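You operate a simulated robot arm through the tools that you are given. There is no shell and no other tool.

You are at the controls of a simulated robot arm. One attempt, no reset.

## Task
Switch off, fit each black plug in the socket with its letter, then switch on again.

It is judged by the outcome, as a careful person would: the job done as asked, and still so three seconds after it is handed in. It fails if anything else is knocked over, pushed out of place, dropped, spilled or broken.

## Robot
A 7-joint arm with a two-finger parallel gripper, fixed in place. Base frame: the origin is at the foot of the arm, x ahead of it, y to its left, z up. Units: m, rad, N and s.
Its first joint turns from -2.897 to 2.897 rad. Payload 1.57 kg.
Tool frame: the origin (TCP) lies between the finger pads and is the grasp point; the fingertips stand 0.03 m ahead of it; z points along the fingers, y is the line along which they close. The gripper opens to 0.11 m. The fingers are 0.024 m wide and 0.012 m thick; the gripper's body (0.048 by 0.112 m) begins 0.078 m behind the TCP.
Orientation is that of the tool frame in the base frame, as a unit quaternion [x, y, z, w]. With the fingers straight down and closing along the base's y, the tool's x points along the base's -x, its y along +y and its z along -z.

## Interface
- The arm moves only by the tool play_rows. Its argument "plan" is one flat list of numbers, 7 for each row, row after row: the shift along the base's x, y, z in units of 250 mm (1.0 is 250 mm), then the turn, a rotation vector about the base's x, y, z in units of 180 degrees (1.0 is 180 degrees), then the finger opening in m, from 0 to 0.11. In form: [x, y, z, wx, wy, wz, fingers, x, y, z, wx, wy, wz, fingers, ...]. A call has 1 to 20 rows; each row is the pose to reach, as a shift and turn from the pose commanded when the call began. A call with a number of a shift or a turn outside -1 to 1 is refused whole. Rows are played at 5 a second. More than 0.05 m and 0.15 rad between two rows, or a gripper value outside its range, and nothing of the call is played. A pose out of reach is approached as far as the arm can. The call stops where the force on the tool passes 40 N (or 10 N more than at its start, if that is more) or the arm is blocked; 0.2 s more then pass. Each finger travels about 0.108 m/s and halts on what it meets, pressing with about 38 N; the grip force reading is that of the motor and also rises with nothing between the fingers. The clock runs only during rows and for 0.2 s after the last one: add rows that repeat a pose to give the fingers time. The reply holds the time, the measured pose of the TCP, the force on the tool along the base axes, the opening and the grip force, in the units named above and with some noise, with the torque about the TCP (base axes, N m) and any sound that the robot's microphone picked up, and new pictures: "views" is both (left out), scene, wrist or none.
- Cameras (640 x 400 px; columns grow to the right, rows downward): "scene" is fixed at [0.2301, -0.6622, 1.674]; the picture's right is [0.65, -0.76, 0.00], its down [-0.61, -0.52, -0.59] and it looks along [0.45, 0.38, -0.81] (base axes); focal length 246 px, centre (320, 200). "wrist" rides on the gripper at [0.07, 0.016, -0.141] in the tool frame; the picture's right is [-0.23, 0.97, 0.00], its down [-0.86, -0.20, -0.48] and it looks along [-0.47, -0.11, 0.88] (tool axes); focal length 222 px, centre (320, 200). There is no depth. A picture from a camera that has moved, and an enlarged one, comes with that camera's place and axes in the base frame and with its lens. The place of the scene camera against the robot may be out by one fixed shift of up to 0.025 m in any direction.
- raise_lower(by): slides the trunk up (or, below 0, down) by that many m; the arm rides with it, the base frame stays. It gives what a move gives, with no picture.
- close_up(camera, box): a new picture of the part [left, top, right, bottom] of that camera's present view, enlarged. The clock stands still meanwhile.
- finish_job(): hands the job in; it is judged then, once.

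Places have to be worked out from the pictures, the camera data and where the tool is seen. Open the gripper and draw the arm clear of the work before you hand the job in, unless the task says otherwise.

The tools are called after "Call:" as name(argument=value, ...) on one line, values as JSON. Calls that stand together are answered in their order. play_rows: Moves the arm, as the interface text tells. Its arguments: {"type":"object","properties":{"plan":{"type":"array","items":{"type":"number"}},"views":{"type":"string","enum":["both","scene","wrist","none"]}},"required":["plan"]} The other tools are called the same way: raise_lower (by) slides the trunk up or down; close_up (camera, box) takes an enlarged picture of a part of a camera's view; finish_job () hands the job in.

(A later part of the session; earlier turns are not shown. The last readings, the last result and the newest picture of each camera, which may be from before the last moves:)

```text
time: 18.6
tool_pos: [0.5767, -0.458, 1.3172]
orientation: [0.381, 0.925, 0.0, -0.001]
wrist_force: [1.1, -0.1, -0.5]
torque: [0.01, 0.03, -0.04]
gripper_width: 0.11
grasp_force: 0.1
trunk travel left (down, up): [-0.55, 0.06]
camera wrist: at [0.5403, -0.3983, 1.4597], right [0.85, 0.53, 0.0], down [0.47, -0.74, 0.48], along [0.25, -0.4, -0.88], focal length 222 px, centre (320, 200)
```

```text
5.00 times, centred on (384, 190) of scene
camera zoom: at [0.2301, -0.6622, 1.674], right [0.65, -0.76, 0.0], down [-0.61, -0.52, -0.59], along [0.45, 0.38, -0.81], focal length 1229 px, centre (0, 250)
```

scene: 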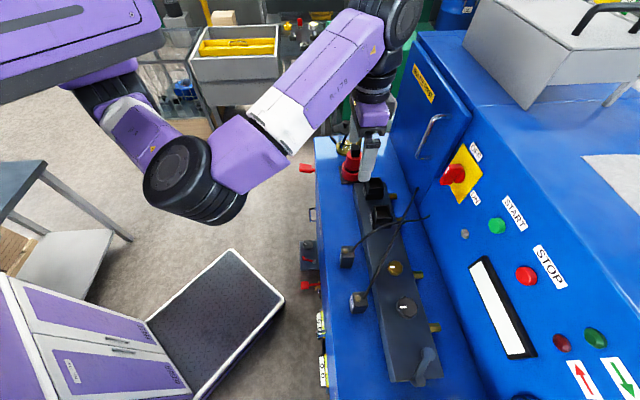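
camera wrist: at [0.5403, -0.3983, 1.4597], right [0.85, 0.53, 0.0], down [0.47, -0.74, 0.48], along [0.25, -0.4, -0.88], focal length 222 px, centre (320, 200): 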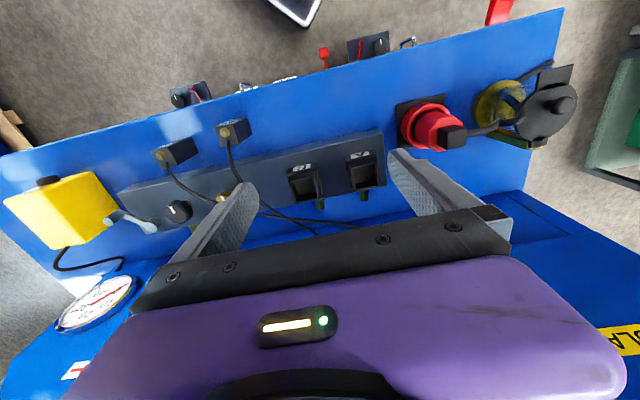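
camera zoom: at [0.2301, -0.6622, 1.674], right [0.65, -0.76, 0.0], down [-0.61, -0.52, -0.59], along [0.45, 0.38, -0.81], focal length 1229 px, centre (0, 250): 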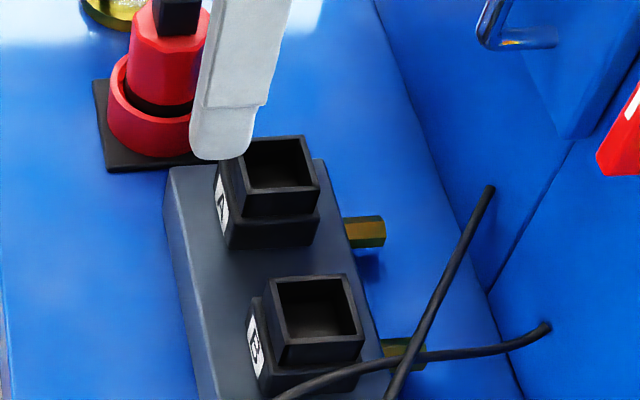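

I can see sockets B and A, with openings facing up. I'll shift 80 mm towards the panel for a second view and use it to triangulate the rims.

Call:
play_rows(plan=[0.113, -0.113, 0, 0, 0, 0, 0.11, 0.226, -0.226, 0, 0, 0, 0, 0.11, 0.226, -0.226, 0, 0, 0, 0, 0.11], views="wrist")

Call:
close_up(camera="wrist", box=[240, 60, 400, 160])

```text
time: 19.4
tool_pos: [0.6326, -0.5116, 1.3168]
orientation: [0.381, 0.924, 0.0, -0.001]
wrist_force: [0.6, 0.1, 0.3]
torque: [0.0, 0.0, -0.01]
gripper_width: 0.1101
grasp_force: 0.0
trunk travel left (down, up): [-0.55, 0.06]
camera wrist: at [0.5956, -0.4529, 1.4595], right [0.85, 0.53, 0.0], down [0.47, -0.74, 0.48], along [0.25, -0.4, -0.88], focal length 222 px, centre (320, 200)
```

wrist: 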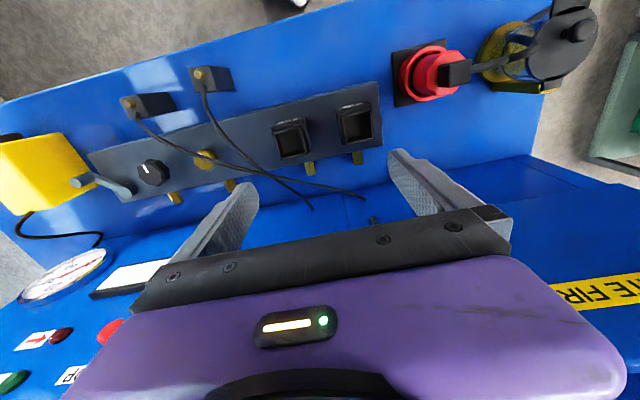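

```text
4.00 times, centred on (320, 110) of wrist
camera zoom: at [0.5956, -0.4529, 1.4595], right [0.85, 0.53, 0.0], down [0.47, -0.74, 0.48], along [0.25, -0.4, -0.88], focal length 888 px, centre (320, 560)
```

zoom: 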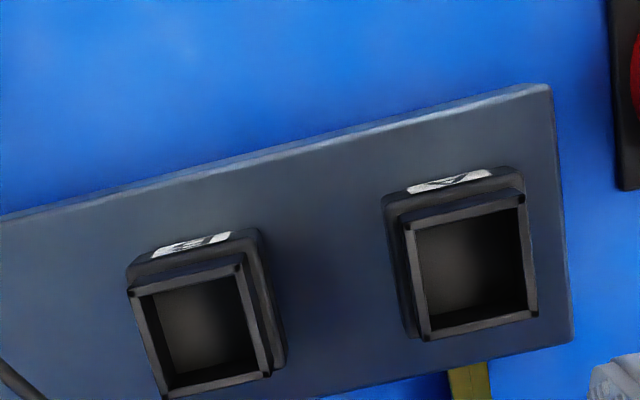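

Triangulation puts socket A at (0.6717,-0.4757) and socket B at (0.6022,-0.5445), with rims at z≈1.139 and yaw 44.7°. Plug A's cord lies on top, so I'll do A first and move above it now.

Call:
play_rows(plan=[-0.1224, -0.0583, 0, 0, 0, 0, 0.1, -0.2448, -0.1166, 0, 0, 0, 0, 0.08, -0.3672, -0.1748, -0.03, 0, 0, 0, 0.07, -0.4896, -0.2331, -0.07, 0, 0, 0, 0.07, -0.612, -0.2914, -0.12, 0, 0, 0, 0.07, -0.7344, -0.3497, -0.17, 0, 0, 0, 0.07, -0.8568, -0.408, -0.22, 0, 0, 0, 0.07, -0.979, -0.466, -0.268, 0, 0, 0, 0.07, -0.979, -0.466, -0.268, 0, 0, 0, 0.07])

Call:
close_up(camera="wrist", box=[220, 110, 420, 235])

Call:
close_up(camera="scene", box=[300, 230, 428, 310])

```text
time: 21.4
tool_pos: [0.3887, -0.6304, 1.2515]
orientation: [0.381, 0.925, 0.0, -0.001]
wrist_force: [-0.1, -0.4, -0.2]
torque: [-0.01, -0.01, 0.04]
gripper_width: 0.07
grasp_force: 0.0
trunk travel left (down, up): [-0.55, 0.06]
camera wrist: at [0.3512, -0.5705, 1.3929], right [0.85, 0.53, 0.0], down [0.47, -0.74, 0.48], along [0.25, -0.4, -0.88], focal length 222 px, centre (320, 200)
```

scene: 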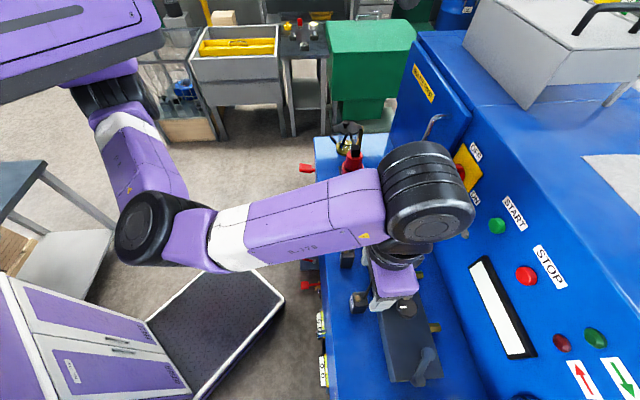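
wrist: 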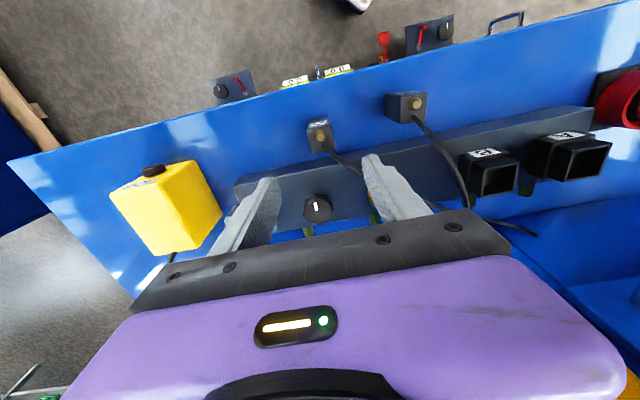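

```text
3.20 times, centred on (320, 172) of wrist
camera zoom: at [0.3512, -0.5705, 1.3929], right [0.85, 0.53, 0.0], down [0.47, -0.74, 0.48], along [0.25, -0.4, -0.88], focal length 711 px, centre (320, 288)
```

zoom: 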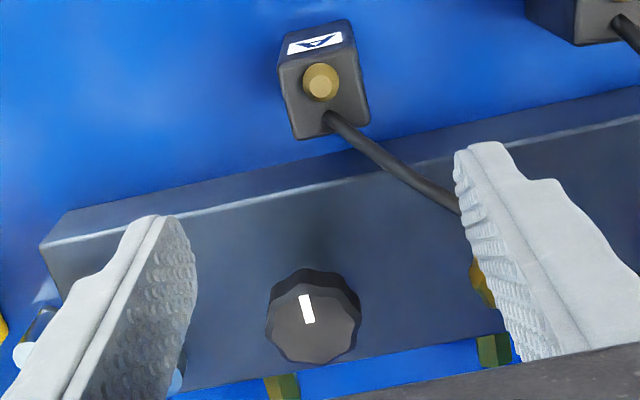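

```text
5.00 times, centred on (364, 270) of scene
camera zoom: at [0.2301, -0.6622, 1.674], right [0.65, -0.76, 0.0], down [-0.61, -0.52, -0.59], along [0.45, 0.38, -0.81], focal length 1229 px, centre (100, -150)
```

zoom: 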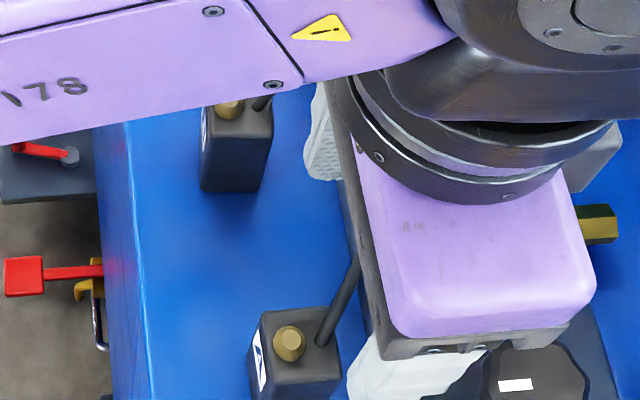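

Plug A's offset from the tool axis looks like a few millimetres. I'll zoom in to measure it precisely.

Call:
close_up(camera="wrist", box=[296, 110, 344, 140])

Call:
close_up(camera="wrist", box=[288, 110, 352, 160])

```text
13.33 times, centred on (320, 125) of wrist
camera zoom: at [0.3512, -0.5705, 1.3929], right [0.85, 0.53, 0.0], down [0.47, -0.74, 0.48], along [0.25, -0.4, -0.88], focal length 2962 px, centre (320, 1200)
```

zoom: 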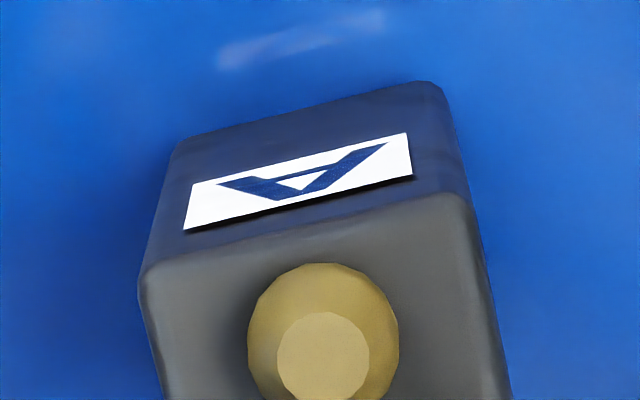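

```text
8.00 times, centred on (320, 135) of wrist
camera zoom: at [0.3512, -0.5705, 1.3929], right [0.85, 0.53, 0.0], down [0.47, -0.74, 0.48], along [0.25, -0.4, -0.88], focal length 1777 px, centre (320, 720)
```

zoom: 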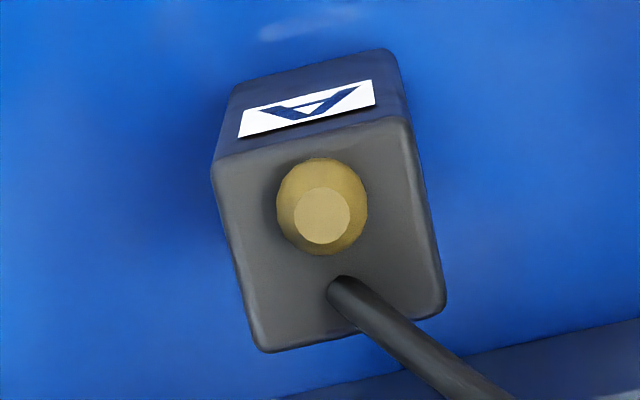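

Plug A is 3.7 mm nearer me and 2.3 mm towards +e1 of the tool axis, with its yaw aligned. I'll correct for that, descend to hold its top 25 mm, and close.

Call:
play_rows(plan=[-0.004, 0.017, -0.14, 0, 0, 0, 0.07, -0.004, 0.017, -0.28, 0, 0, 0, 0.06, -0.004, 0.017, -0.4, 0, 0, 0, 0.06, -0.004, 0.017, -0.5, 0, 0, 0, 0.06, -0.004, 0.017, -0.554, 0, 0, 0, 0.06, -0.004, 0.017, -0.554, 0, 0, 0, 0.06])

Call:
close_up(camera="wrist", box=[240, 140, 400, 240])

Call:
close_up(camera="scene", box=[300, 230, 428, 310])

```text
time: 22.8
tool_pos: [0.3872, -0.6261, 1.1111]
orientation: [0.381, 0.924, -0.001, -0.002]
wrist_force: [-0.6, 0.8, -0.1]
torque: [0.02, 0.0, 0.0]
gripper_width: 0.0601
grasp_force: 0.1
trunk travel left (down, up): [-0.55, 0.06]
camera wrist: at [0.3497, -0.5656, 1.2535], right [0.85, 0.53, 0.0], down [0.47, -0.74, 0.48], along [0.25, -0.4, -0.88], focal length 222 px, centre (320, 200)
```

scene: 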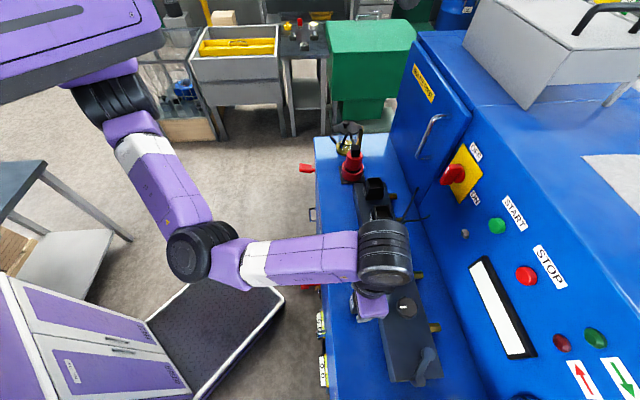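
wrist: 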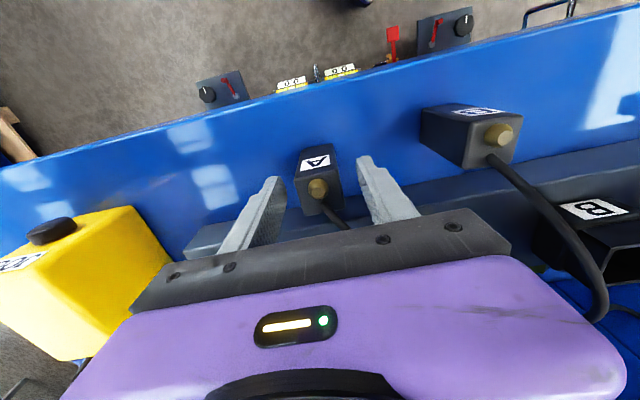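

```text
4.00 times, centred on (320, 190) of wrist
camera zoom: at [0.3497, -0.5656, 1.2535], right [0.85, 0.53, 0.0], down [0.47, -0.74, 0.48], along [0.25, -0.4, -0.88], focal length 888 px, centre (320, 240)
```

zoom: 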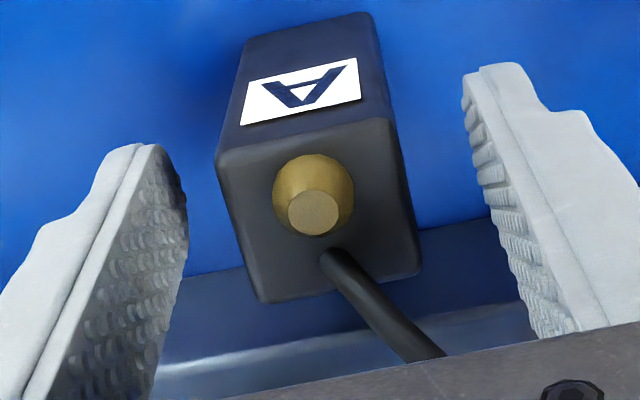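

```text
5.00 times, centred on (364, 270) of scene
camera zoom: at [0.2301, -0.6622, 1.674], right [0.65, -0.76, 0.0], down [-0.61, -0.52, -0.59], along [0.45, 0.38, -0.81], focal length 1229 px, centre (100, -150)
```

zoom: 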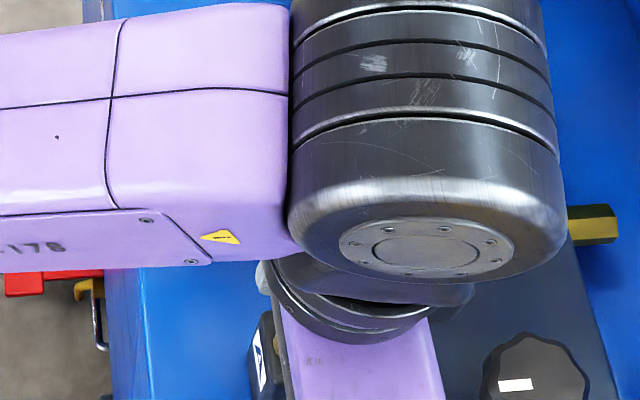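

The plug is centred within 1 mm between the fingers and the cord stays clear. I'll close the grip.

Call:
play_rows(plan=[0, 0, 0, 0, 0, 0, 0.045, 0, 0, 0, 0, 0, 0, 0.035, 0, 0, 0, 0, 0, 0, 0.025, 0, 0, 0, 0, 0, 0, 0.02])

Call:
close_up(camera="wrist", box=[240, 140, 400, 240])

```text
time: 23.8
tool_pos: [0.3862, -0.6258, 1.1112]
orientation: [0.381, 0.925, 0.001, -0.001]
wrist_force: [0.3, 0.1, 0.1]
torque: [0.0, 0.01, -0.04]
gripper_width: 0.0315
grasp_force: 38.0
trunk travel left (down, up): [-0.55, 0.06]
camera wrist: at [0.3496, -0.5656, 1.2536], right [0.85, 0.53, 0.0], down [0.47, -0.74, 0.48], along [0.25, -0.4, -0.88], focal length 222 px, centre (320, 200)
```

scene: 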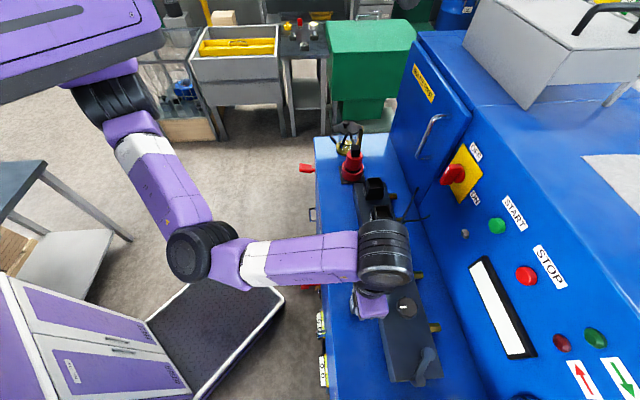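
wrist: 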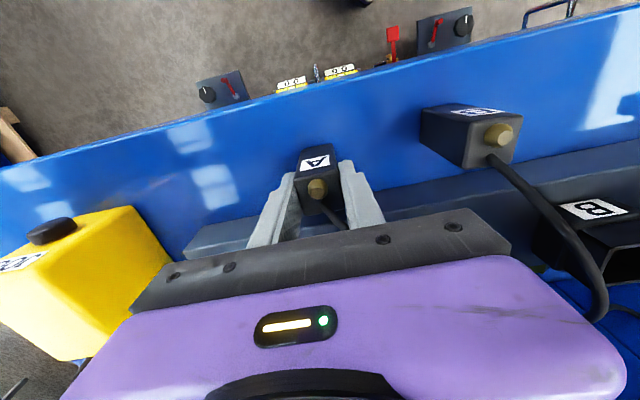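

```text
4.00 times, centred on (320, 190) of wrist
camera zoom: at [0.3496, -0.5656, 1.2536], right [0.85, 0.53, 0.0], down [0.47, -0.74, 0.48], along [0.25, -0.4, -0.88], focal length 888 px, centre (320, 240)
```

zoom: 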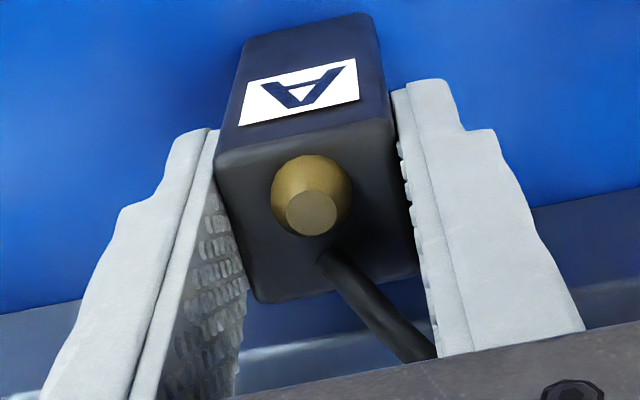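

Plug A is held firmly at 31.5 mm. I'll lift it well clear of the socket rims and carry it towards socket A.

Call:
play_rows(plan=[0, 0, 0.06, 0, 0, 0, 0.02, 0, 0, 0.16, 0, 0, 0, 0.02, 0, 0, 0.28, 0, 0, 0, 0.02, 0, 0, 0.4, 0, 0, 0, 0.02, 0, 0, 0.52, 0, 0, 0, 0.02, 0.02, 0.01, 0.6, 0, 0, 0, 0.02, 0.1, 0.054, 0.62, 0, 0, 0, 0.02, 0.2, 0.107, 0.62, 0, 0, 0, 0.02, 0.3, 0.161, 0.62, 0, 0, 0, 0.02, 0.4, 0.214, 0.62, 0, 0, 0, 0.02, 0.5, 0.268, 0.62, 0, 0, 0, 0.02, 0.6, 0.321, 0.62, 0, 0, 0, 0.02, 0.7, 0.375, 0.62, 0, 0, 0, 0.02, 0.8, 0.428, 0.62, 0, 0, 0, 0.02])

```text
time: 26.8
tool_pos: [0.5857, -0.5192, 1.2687]
orientation: [0.381, 0.925, 0.0, -0.002]
wrist_force: [0.4, 0.3, -1.7]
torque: [0.0, -0.03, -0.02]
gripper_width: 0.0311
grasp_force: 38.1
trunk travel left (down, up): [-0.55, 0.06]
camera wrist: at [0.5497, -0.4597, 1.4115], right [0.85, 0.53, 0.0], down [0.47, -0.75, 0.48], along [0.25, -0.4, -0.88], focal length 222 px, centre (320, 200)
```

scene: 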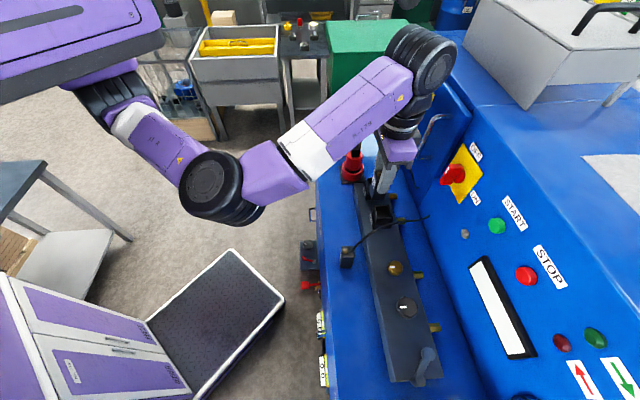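
wrist: 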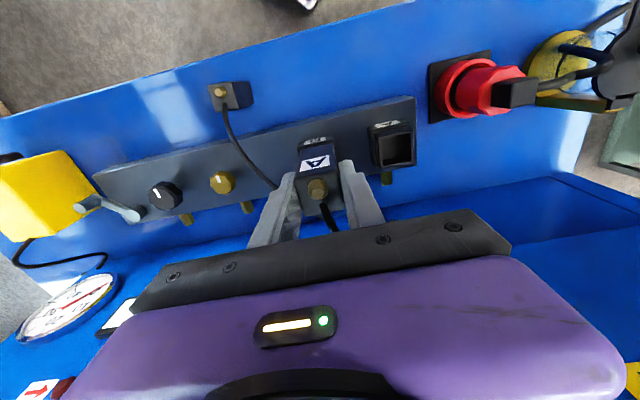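

Now I'll continue to above socket A at the same height, then check the alignment.

Call:
play_rows(plan=[0.085, 0.045, 0, 0, 0, 0, 0.02, 0.17, 0.09, 0, 0, 0, 0, 0.02, 0.255, 0.135, 0, 0, 0, 0, 0.02, 0.338, 0.18, 0, 0, 0, 0, 0.02, 0.338, 0.18, -0.06, 0, 0, 0, 0.02, 0.338, 0.18, -0.1, 0, 0, 0, 0.02, 0.338, 0.18, -0.1, 0, 0, 0, 0.02])

Call:
close_up(camera="wrist", box=[240, 110, 400, 210])

Call:
close_up(camera="scene", box=[330, 130, 458, 210])

```text
time: 28.4
tool_pos: [0.6712, -0.4743, 1.2429]
orientation: [0.381, 0.925, 0.0, -0.001]
wrist_force: [-0.6, -0.1, -0.7]
torque: [0.0, -0.03, -0.01]
gripper_width: 0.0316
grasp_force: 38.0
trunk travel left (down, up): [-0.55, 0.06]
camera wrist: at [0.6349, -0.4155, 1.385], right [0.85, 0.53, 0.0], down [0.47, -0.74, 0.48], along [0.25, -0.4, -0.88], focal length 222 px, centre (320, 200)
```

scene: 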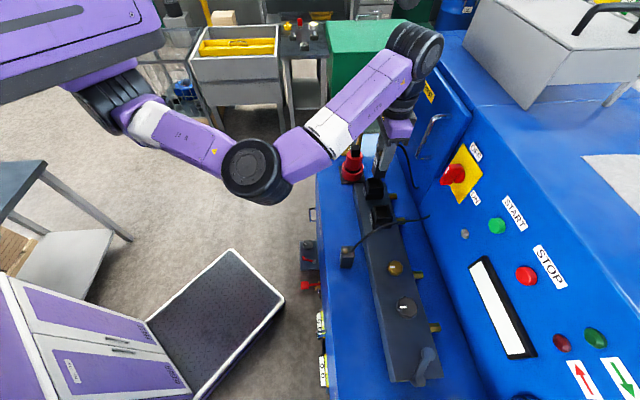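
wrist: 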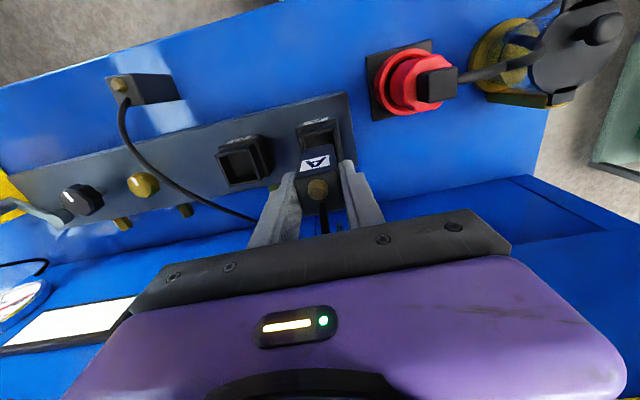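

```text
4.00 times, centred on (320, 160) of wrist
camera zoom: at [0.6349, -0.4155, 1.385], right [0.85, 0.53, 0.0], down [0.47, -0.74, 0.48], along [0.25, -0.4, -0.88], focal length 888 px, centre (320, 360)
```

zoom: 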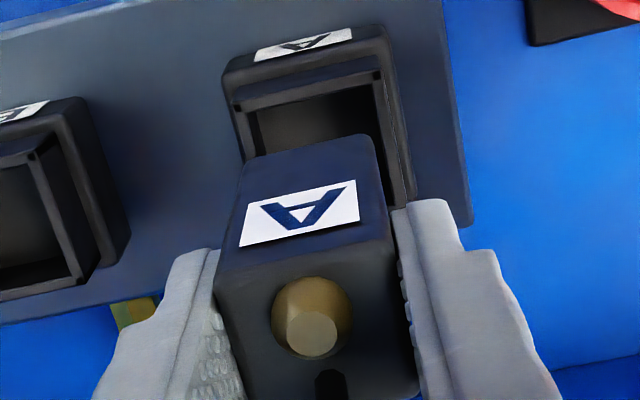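

```text
5.00 times, centred on (394, 170) of scene
camera zoom: at [0.2301, -0.6622, 1.674], right [0.65, -0.76, 0.0], down [-0.61, -0.52, -0.59], along [0.45, 0.38, -0.81], focal length 1229 px, centre (-50, 350)
```

zoom: 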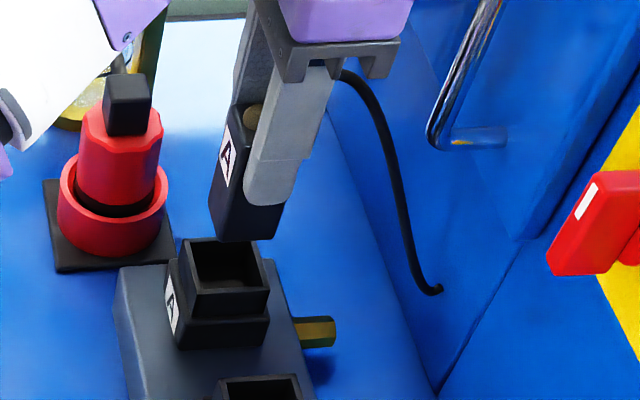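

Measured in the tool frame, the socket opening sits about 2.8 mm nearer me and 1.3 mm towards +e1 of the plug. I'll correct for that, lower to just above the rim, and check again.

Call:
play_rows(plan=[-0.0044, 0.0116, -0.05, 0, 0, 0, 0.02, -0.0044, 0.0116, -0.09, 0, 0, 0, 0.02, -0.0044, 0.0116, -0.1, 0, 0, 0, 0.02, -0.0044, 0.0116, -0.1, 0, 0, 0, 0.02], views="none")

Call:
close_up(camera="wrist", box=[270, 120, 366, 180])

Call:
close_up(camera="scene", box=[345, 155, 409, 195])

```text
time: 29.4
tool_pos: [0.6686, -0.4711, 1.2165]
orientation: [0.381, 0.925, 0.0, -0.001]
wrist_force: [-0.8, -0.8, -0.9]
torque: [0.0, 0.01, 0.02]
gripper_width: 0.0316
grasp_force: 38.3
trunk travel left (down, up): [-0.55, 0.06]
```

```text
6.67 times, centred on (318, 150) of wrist
camera zoom: at [0.6332, -0.4117, 1.3601], right [0.85, 0.53, 0.0], down [0.47, -0.74, 0.48], along [0.25, -0.4, -0.88], focal length 1481 px, centre (333, 533)
```

zoom: 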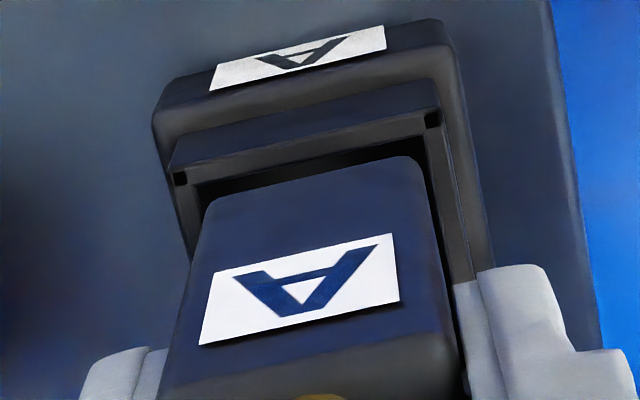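

```text
10.00 times, centred on (377, 175) of scene
camera zoom: at [0.2301, -0.6622, 1.674], right [0.65, -0.76, 0.0], down [-0.61, -0.52, -0.59], along [0.45, 0.38, -0.81], focal length 2458 px, centre (-250, 450)
```

zoom: 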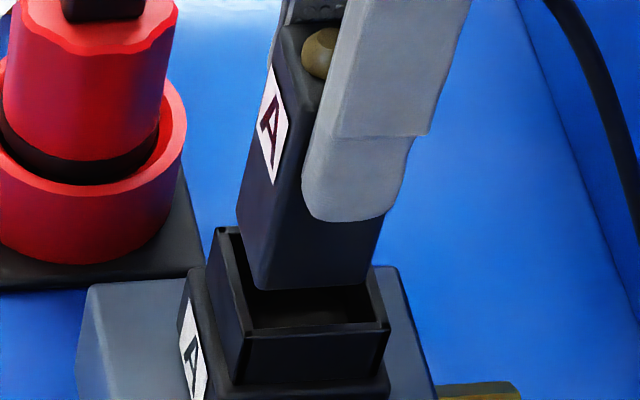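

The corner marks on the rim line up with the plug to within about 1 mm. I'll nudge it 0.8 mm and start lowering gently, watching the force.

Call:
play_rows(plan=[-0.0023, 0.0023, -0.012, 0, 0, 0, 0.02, -0.0023, 0.0023, -0.024, 0, 0, 0, 0.02, -0.0023, 0.0023, -0.036, 0, 0, 0, 0.02, -0.0023, 0.0023, -0.048, 0, 0, 0, 0.02], views="none")

Call:
close_up(camera="wrist", box=[270, 120, 366, 180])

Call:
close_up(camera="scene", box=[345, 155, 409, 195])

```text
time: 30.4
tool_pos: [0.6679, -0.4705, 1.2066]
orientation: [0.381, 0.925, 0.0, -0.001]
wrist_force: [0.4, 0.6, 0.7]
torque: [0.08, 0.03, -0.02]
gripper_width: 0.0312
grasp_force: 37.8
trunk travel left (down, up): [-0.55, 0.06]
```

```text
6.67 times, centred on (318, 150) of wrist
camera zoom: at [0.6323, -0.4113, 1.3486], right [0.85, 0.53, 0.0], down [0.47, -0.74, 0.48], along [0.25, -0.4, -0.88], focal length 1481 px, centre (333, 533)
```

zoom: 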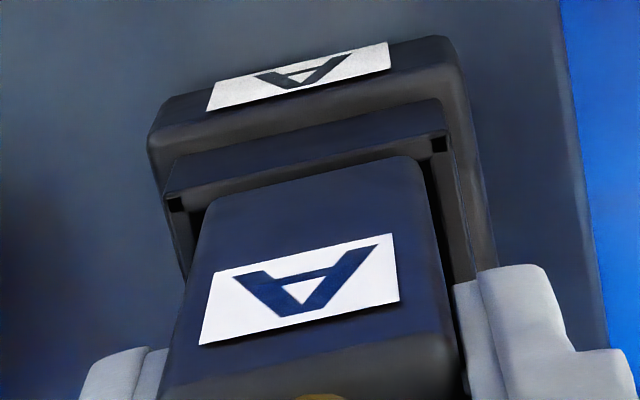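

```text
10.00 times, centred on (377, 175) of scene
camera zoom: at [0.2301, -0.6622, 1.674], right [0.65, -0.76, 0.0], down [-0.61, -0.52, -0.59], along [0.45, 0.38, -0.81], focal length 2458 px, centre (-250, 450)
```

zoom: 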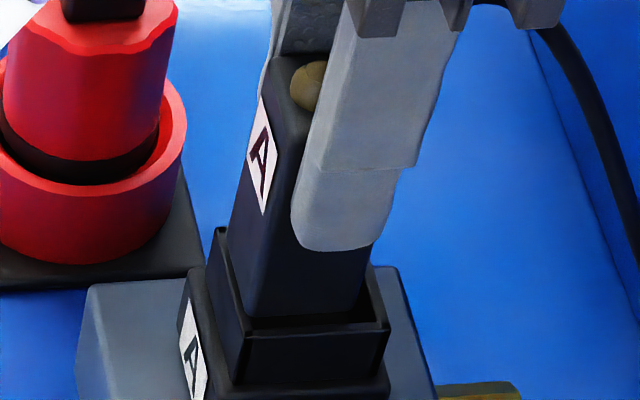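

Forces are still near zero with the plug bottom at about rim level, and it looks to be inside the opening. I'll keep lowering gently.

Call:
play_rows(plan=[0, 0, -0.012, 0, 0, 0, 0.02, 0, 0, -0.024, 0, 0, 0, 0.02, 0, 0, -0.036, 0, 0, 0, 0.02, 0, 0, -0.048, 0, 0, 0, 0.02], views="none")

Call:
close_up(camera="wrist", box=[270, 120, 366, 180])

Call:
close_up(camera="scene", box=[345, 155, 409, 195])

```text
time: 31.4
tool_pos: [0.669, -0.4701, 1.1876]
orientation: [0.381, 0.924, 0.001, -0.004]
wrist_force: [0.4, 0.5, -1.3]
torque: [0.0, -0.01, -0.01]
gripper_width: 0.0319
grasp_force: 17.5
trunk travel left (down, up): [-0.55, 0.06]
```

```text
6.67 times, centred on (318, 150) of wrist
camera zoom: at [0.633, -0.4115, 1.3321], right [0.85, 0.53, 0.0], down [0.47, -0.75, 0.47], along [0.25, -0.4, -0.88], focal length 1481 px, centre (333, 533)
```

zoom: 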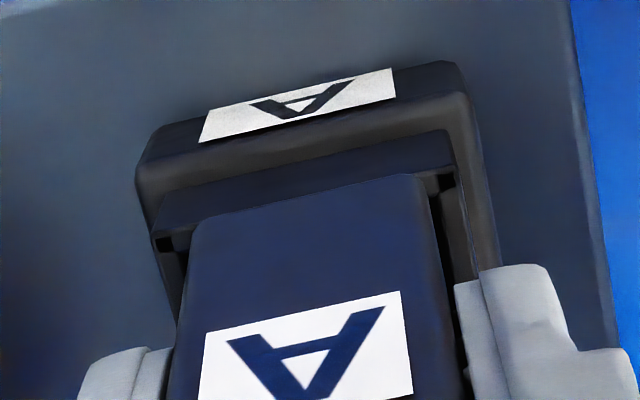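

```text
10.00 times, centred on (377, 175) of scene
camera zoom: at [0.2301, -0.6622, 1.674], right [0.65, -0.76, 0.0], down [-0.61, -0.52, -0.59], along [0.45, 0.38, -0.81], focal length 2458 px, centre (-250, 450)
```

zoom: 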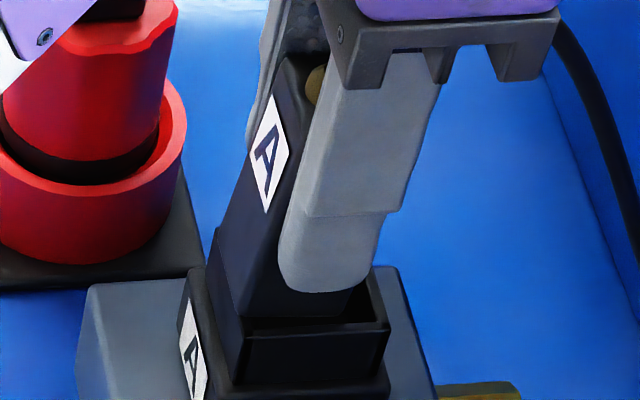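

The plug appears to have caught on the front rim wall and slid up in the grip. I'll lift clear and look at how it sits in the fingers.

Call:
play_rows(plan=[0, 0, 0.03, 0, 0, 0, 0.02, 0, 0, 0.08, 0, 0, 0, 0.02, 0, 0, 0.13, 0, 0, 0, 0.02, 0, 0, 0.13, 0, 0, 0, 0.02])

Call:
close_up(camera="wrist", box=[240, 110, 400, 210])

Call:
close_up(camera="scene", box=[345, 140, 425, 190])

```text
time: 32.4
tool_pos: [0.6696, -0.4707, 1.2251]
orientation: [0.381, 0.924, 0.001, 0.0]
wrist_force: [-0.6, 0.1, -1.1]
torque: [-0.03, -0.04, 0.0]
gripper_width: 0.0315
grasp_force: 38.2
trunk travel left (down, up): [-0.55, 0.06]
camera wrist: at [0.6324, -0.412, 1.3675], right [0.85, 0.53, 0.0], down [0.47, -0.74, 0.48], along [0.25, -0.4, -0.88], focal length 222 px, centre (320, 200)
```

scene: 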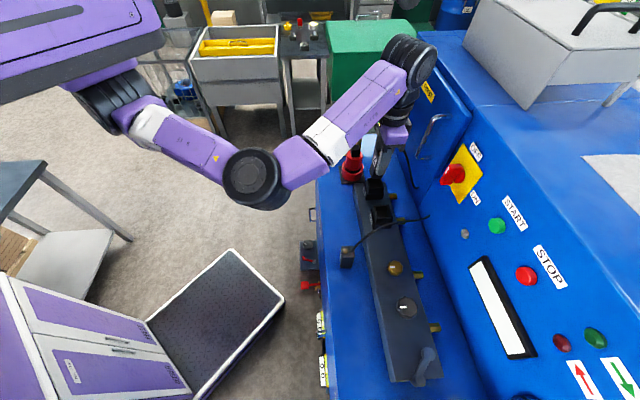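
wrist: 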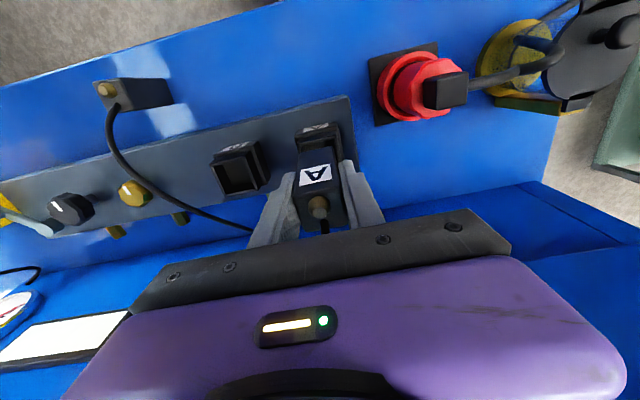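

```text
4.00 times, centred on (320, 160) of wrist
camera zoom: at [0.6324, -0.412, 1.3675], right [0.85, 0.53, 0.0], down [0.47, -0.74, 0.48], along [0.25, -0.4, -0.88], focal length 888 px, centre (320, 360)
```

zoom: 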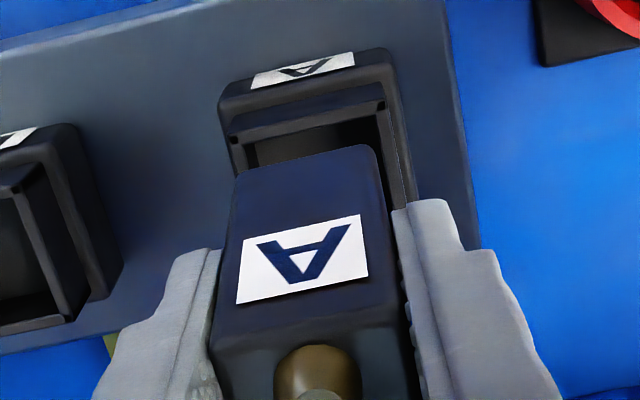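

```text
8.00 times, centred on (385, 165) of scene
camera zoom: at [0.2301, -0.6622, 1.674], right [0.65, -0.76, 0.0], down [-0.61, -0.52, -0.59], along [0.45, 0.38, -0.81], focal length 1967 px, centre (-200, 480)
```

zoom: 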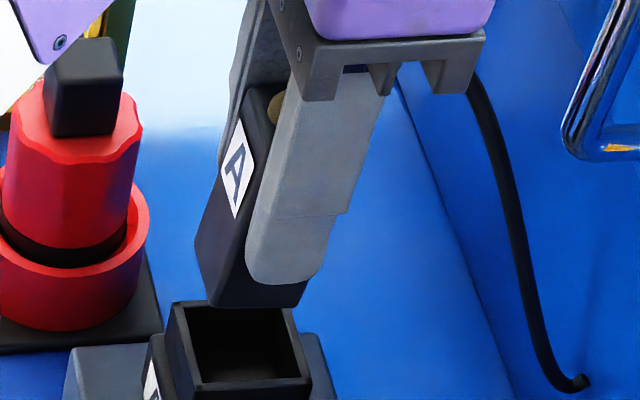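

The plug has slipped about 13 mm and tilted about 5° in the grip, and the rim is lower than I assumed. I'll set it back on the free table area in front of the sockets, then regrip it squarely.

Call:
play_rows(plan=[0, 0, 0.1, 0, 0, 0, 0.02, 0, 0, 0.18, 0, 0, 0, 0.02, -0.1, 0.011, 0.18, 0, 0, 0, 0.02, -0.22, 0.025, 0.18, 0, 0, 0, 0.02, -0.34, 0.038, 0.18, 0, 0, 0, 0.02, -0.459, 0.052, 0.18, 0, 0, 0, 0.02, -0.459, 0.052, 0.06, 0, 0, 0, 0.02, -0.459, 0.052, -0.08, 0, 0, 0, 0.02, -0.459, 0.052, -0.22, 0, 0, 0, 0.02, -0.459, 0.052, -0.36, 0, 0, 0, 0.02, -0.459, 0.052, -0.4, 0, 0, 0, 0.02, -0.459, 0.052, -0.4, 0, 0, 0, 0.02])

Call:
close_up(camera="wrist", box=[240, 110, 400, 210])

Call:
close_up(camera="scene", box=[310, 160, 410, 222])

```text
time: 35.0
tool_pos: [0.5556, -0.4577, 1.1245]
orientation: [0.381, 0.924, 0.001, -0.001]
wrist_force: [-0.1, -0.2, -1.2]
torque: [0.0, -0.01, -0.04]
gripper_width: 0.0316
grasp_force: 37.3
trunk travel left (down, up): [-0.55, 0.06]
camera wrist: at [0.5186, -0.3994, 1.2668], right [0.85, 0.53, 0.0], down [0.47, -0.74, 0.48], along [0.25, -0.4, -0.88], focal length 222 px, centre (320, 200)
```

scene: 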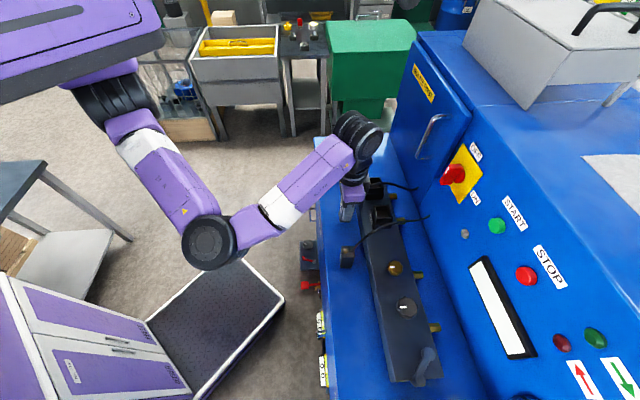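
wrist: 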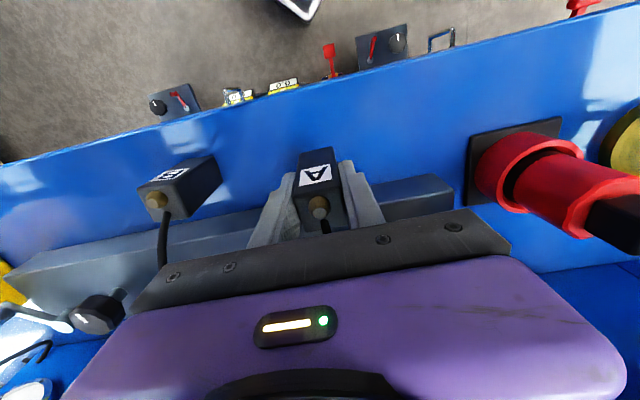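

```text
4.00 times, centred on (320, 160) of wrist
camera zoom: at [0.5186, -0.3994, 1.2668], right [0.85, 0.53, 0.0], down [0.47, -0.74, 0.48], along [0.25, -0.4, -0.88], focal length 888 px, centre (320, 360)
```

zoom: 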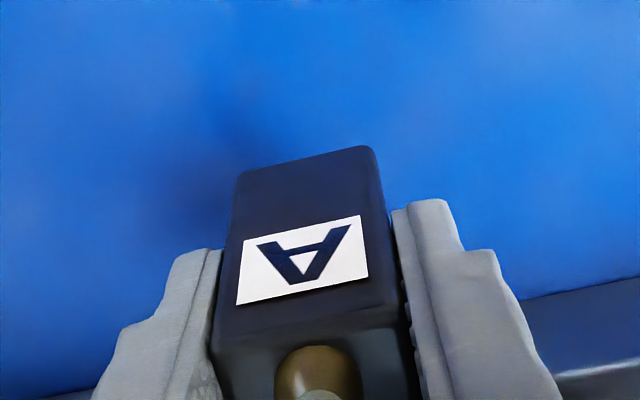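

```text
6.40 times, centred on (360, 191) of scene
camera zoom: at [0.2301, -0.6622, 1.674], right [0.65, -0.76, 0.0], down [-0.61, -0.52, -0.59], along [0.45, 0.38, -0.81], focal length 1573 px, centre (64, 258)
```

zoom: 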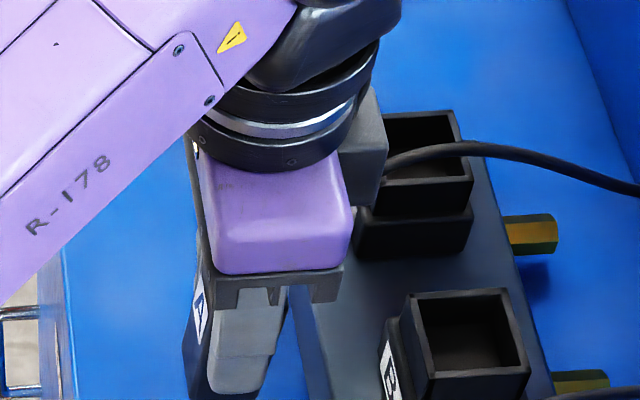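

Still above the table. I'll lower it slowly until it touches.

Call:
play_rows(plan=[0, 0, -0.03, 0, 0, 0, 0.02, 0, 0, -0.055, 0, 0, 0, 0.02, 0, 0, -0.07, 0, 0, 0, 0.02, 0, 0, -0.08, 0, 0, 0, 0.02, 0, 0, -0.088, 0, 0, 0, 0.02, 0, 0, -0.096, 0, 0, 0, 0.02], views="none")

Call:
close_up(camera="wrist", box=[240, 110, 400, 210])

Call:
close_up(camera="scene", box=[310, 180, 390, 230])

```text
time: 36.4
tool_pos: [0.5544, -0.4573, 1.1027]
orientation: [0.38, 0.925, 0.0, -0.001]
wrist_force: [0.7, 0.6, -0.5]
torque: [-0.04, 0.03, 0.02]
gripper_width: 0.0314
grasp_force: 38.3
trunk travel left (down, up): [-0.55, 0.06]
```

```text
4.00 times, centred on (320, 160) of wrist
camera zoom: at [0.5175, -0.3983, 1.2445], right [0.85, 0.53, 0.0], down [0.47, -0.74, 0.48], along [0.25, -0.4, -0.88], focal length 888 px, centre (320, 360)
```

zoom: 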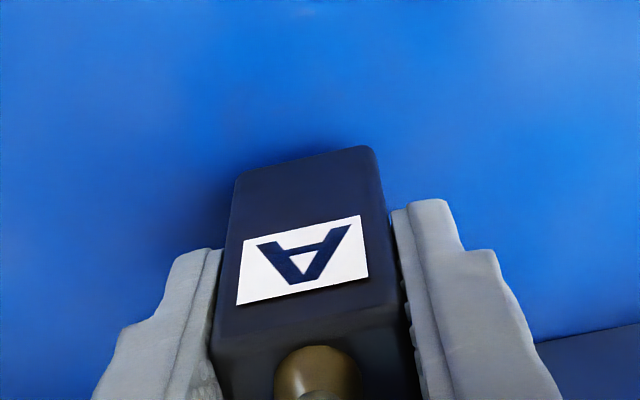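

```text
8.00 times, centred on (350, 205) of scene
camera zoom: at [0.2301, -0.6622, 1.674], right [0.65, -0.76, 0.0], down [-0.61, -0.52, -0.59], along [0.45, 0.38, -0.81], focal length 1967 px, centre (80, 160)
```

zoom: 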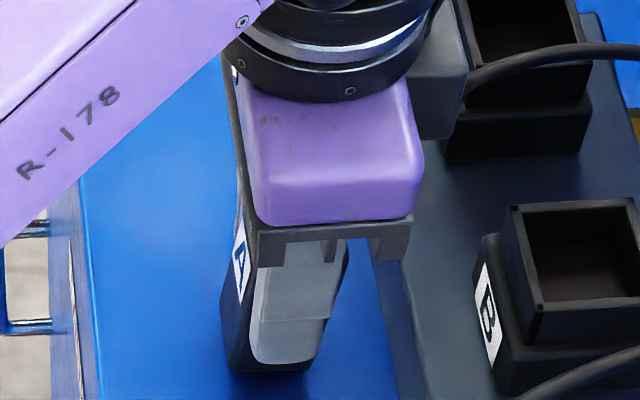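

No contact yet. I'll continue a little lower.

Call:
play_rows(plan=[0, 0, -0.01, 0, 0, 0, 0.02, 0, 0, -0.02, 0, 0, 0, 0.02, 0, 0, -0.028, 0, 0, 0, 0.02], views="none")

Call:
close_up(camera="wrist", box=[240, 110, 400, 210])

Call:
close_up(camera="scene", box=[310, 180, 390, 230])

```text
time: 37.2
tool_pos: [0.5535, -0.4572, 1.0965]
orientation: [0.38, 0.925, 0.0, 0.0]
wrist_force: [-2.5, -0.1, 12.2]
torque: [-0.11, -0.03, 0.03]
gripper_width: 0.0314
grasp_force: 37.5
trunk travel left (down, up): [-0.55, 0.06]
```

```text
4.00 times, centred on (320, 160) of wrist
camera zoom: at [0.5171, -0.3976, 1.2387], right [0.85, 0.53, 0.0], down [0.47, -0.74, 0.48], along [0.25, -0.41, -0.88], focal length 888 px, centre (320, 360)
```

zoom: 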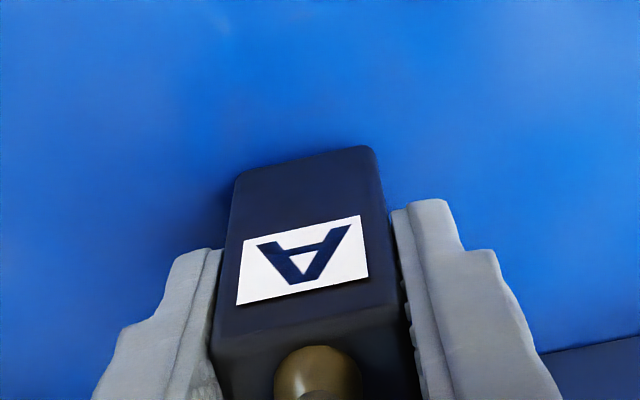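

```text
8.00 times, centred on (350, 205) of scene
camera zoom: at [0.2301, -0.6622, 1.674], right [0.65, -0.76, 0.0], down [-0.61, -0.52, -0.59], along [0.45, 0.38, -0.81], focal length 1967 px, centre (80, 160)
```

zoom: 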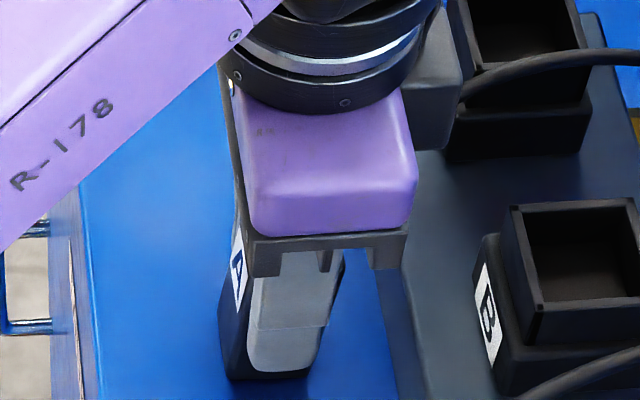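

Contact with the table reads 12 N. I'll release, let it settle flat, and rise straight up for a look.

Call:
play_rows(plan=[0, 0, 0, 0, 0, 0, 0.034, 0, 0, 0, 0, 0, 0, 0.042, 0, 0, 0, 0, 0, 0, 0.055, 0, 0, 0, 0, 0, 0, 0.06, 0, 0, 0.06, 0, 0, 0, 0.065, 0, 0, 0.16, 0, 0, 0, 0.065, 0, 0, 0.28, 0, 0, 0, 0.065, 0, 0, 0.4, 0, 0, 0, 0.065, 0, 0, 0.52, 0, 0, 0, 0.065, 0, 0, 0.52, 0, 0, 0, 0.065])

Call:
close_up(camera="wrist", box=[280, 90, 360, 140])

Call:
close_up(camera="wrist", box=[220, 80, 460, 230])

```text
time: 39.4
tool_pos: [0.5541, -0.4581, 1.2253]
orientation: [0.381, 0.925, 0.0, -0.001]
wrist_force: [-0.1, -0.3, -0.3]
torque: [-0.01, -0.01, -0.01]
gripper_width: 0.0651
grasp_force: 0.1
trunk travel left (down, up): [-0.55, 0.06]
camera wrist: at [0.518, -0.3985, 1.3678], right [0.85, 0.53, 0.0], down [0.47, -0.74, 0.48], along [0.25, -0.4, -0.88], focal length 222 px, centre (320, 200)
```

scene: 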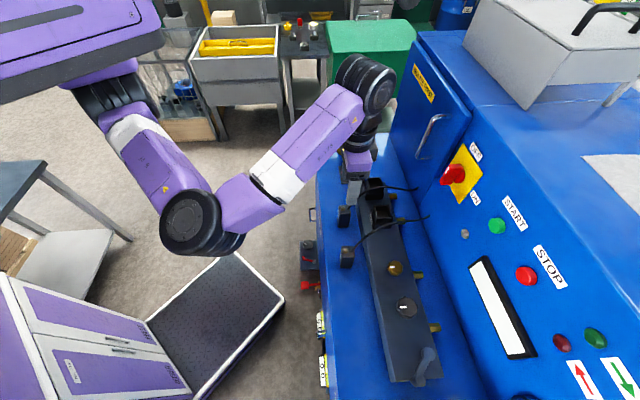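
wrist: 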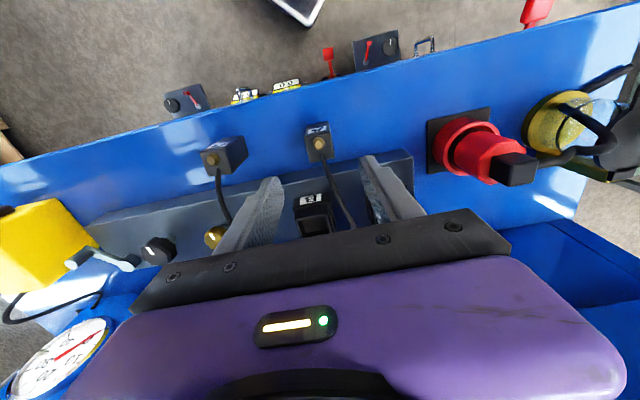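

```text
8.00 times, centred on (320, 115) of wrist
camera zoom: at [0.518, -0.3985, 1.3678], right [0.85, 0.53, 0.0], down [0.47, -0.74, 0.48], along [0.25, -0.4, -0.88], focal length 1777 px, centre (320, 880)
```

zoom: 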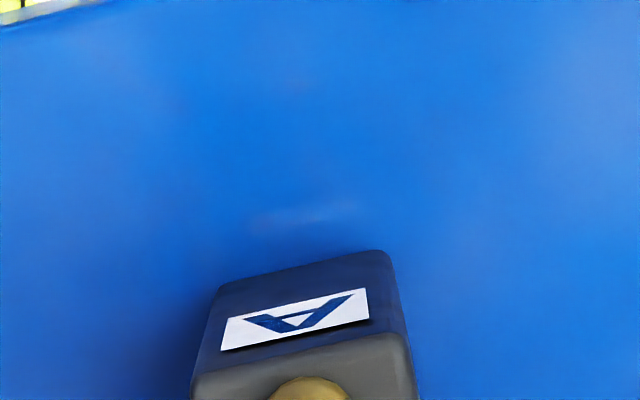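

```text
2.67 times, centred on (340, 155) of wrist
camera zoom: at [0.518, -0.3985, 1.3678], right [0.85, 0.53, 0.0], down [0.47, -0.74, 0.48], along [0.25, -0.4, -0.88], focal length 592 px, centre (267, 320)
```

zoom: 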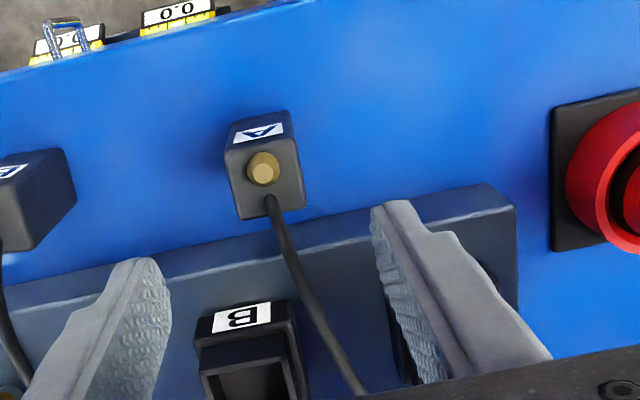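

Plug A stands flat on the table. I'll zoom in to measure its centre and yaw before gripping it again.

Call:
close_up(camera="wrist", box=[280, 115, 360, 165])

```text
8.00 times, centred on (320, 140) of wrist
camera zoom: at [0.518, -0.3985, 1.3678], right [0.85, 0.53, 0.0], down [0.47, -0.74, 0.48], along [0.25, -0.4, -0.88], focal length 1777 px, centre (320, 680)
```

zoom: 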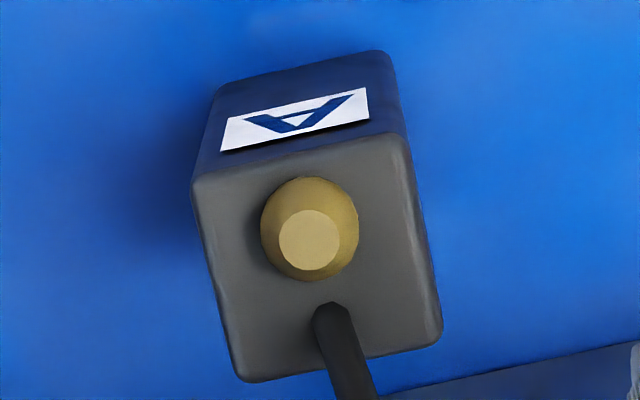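

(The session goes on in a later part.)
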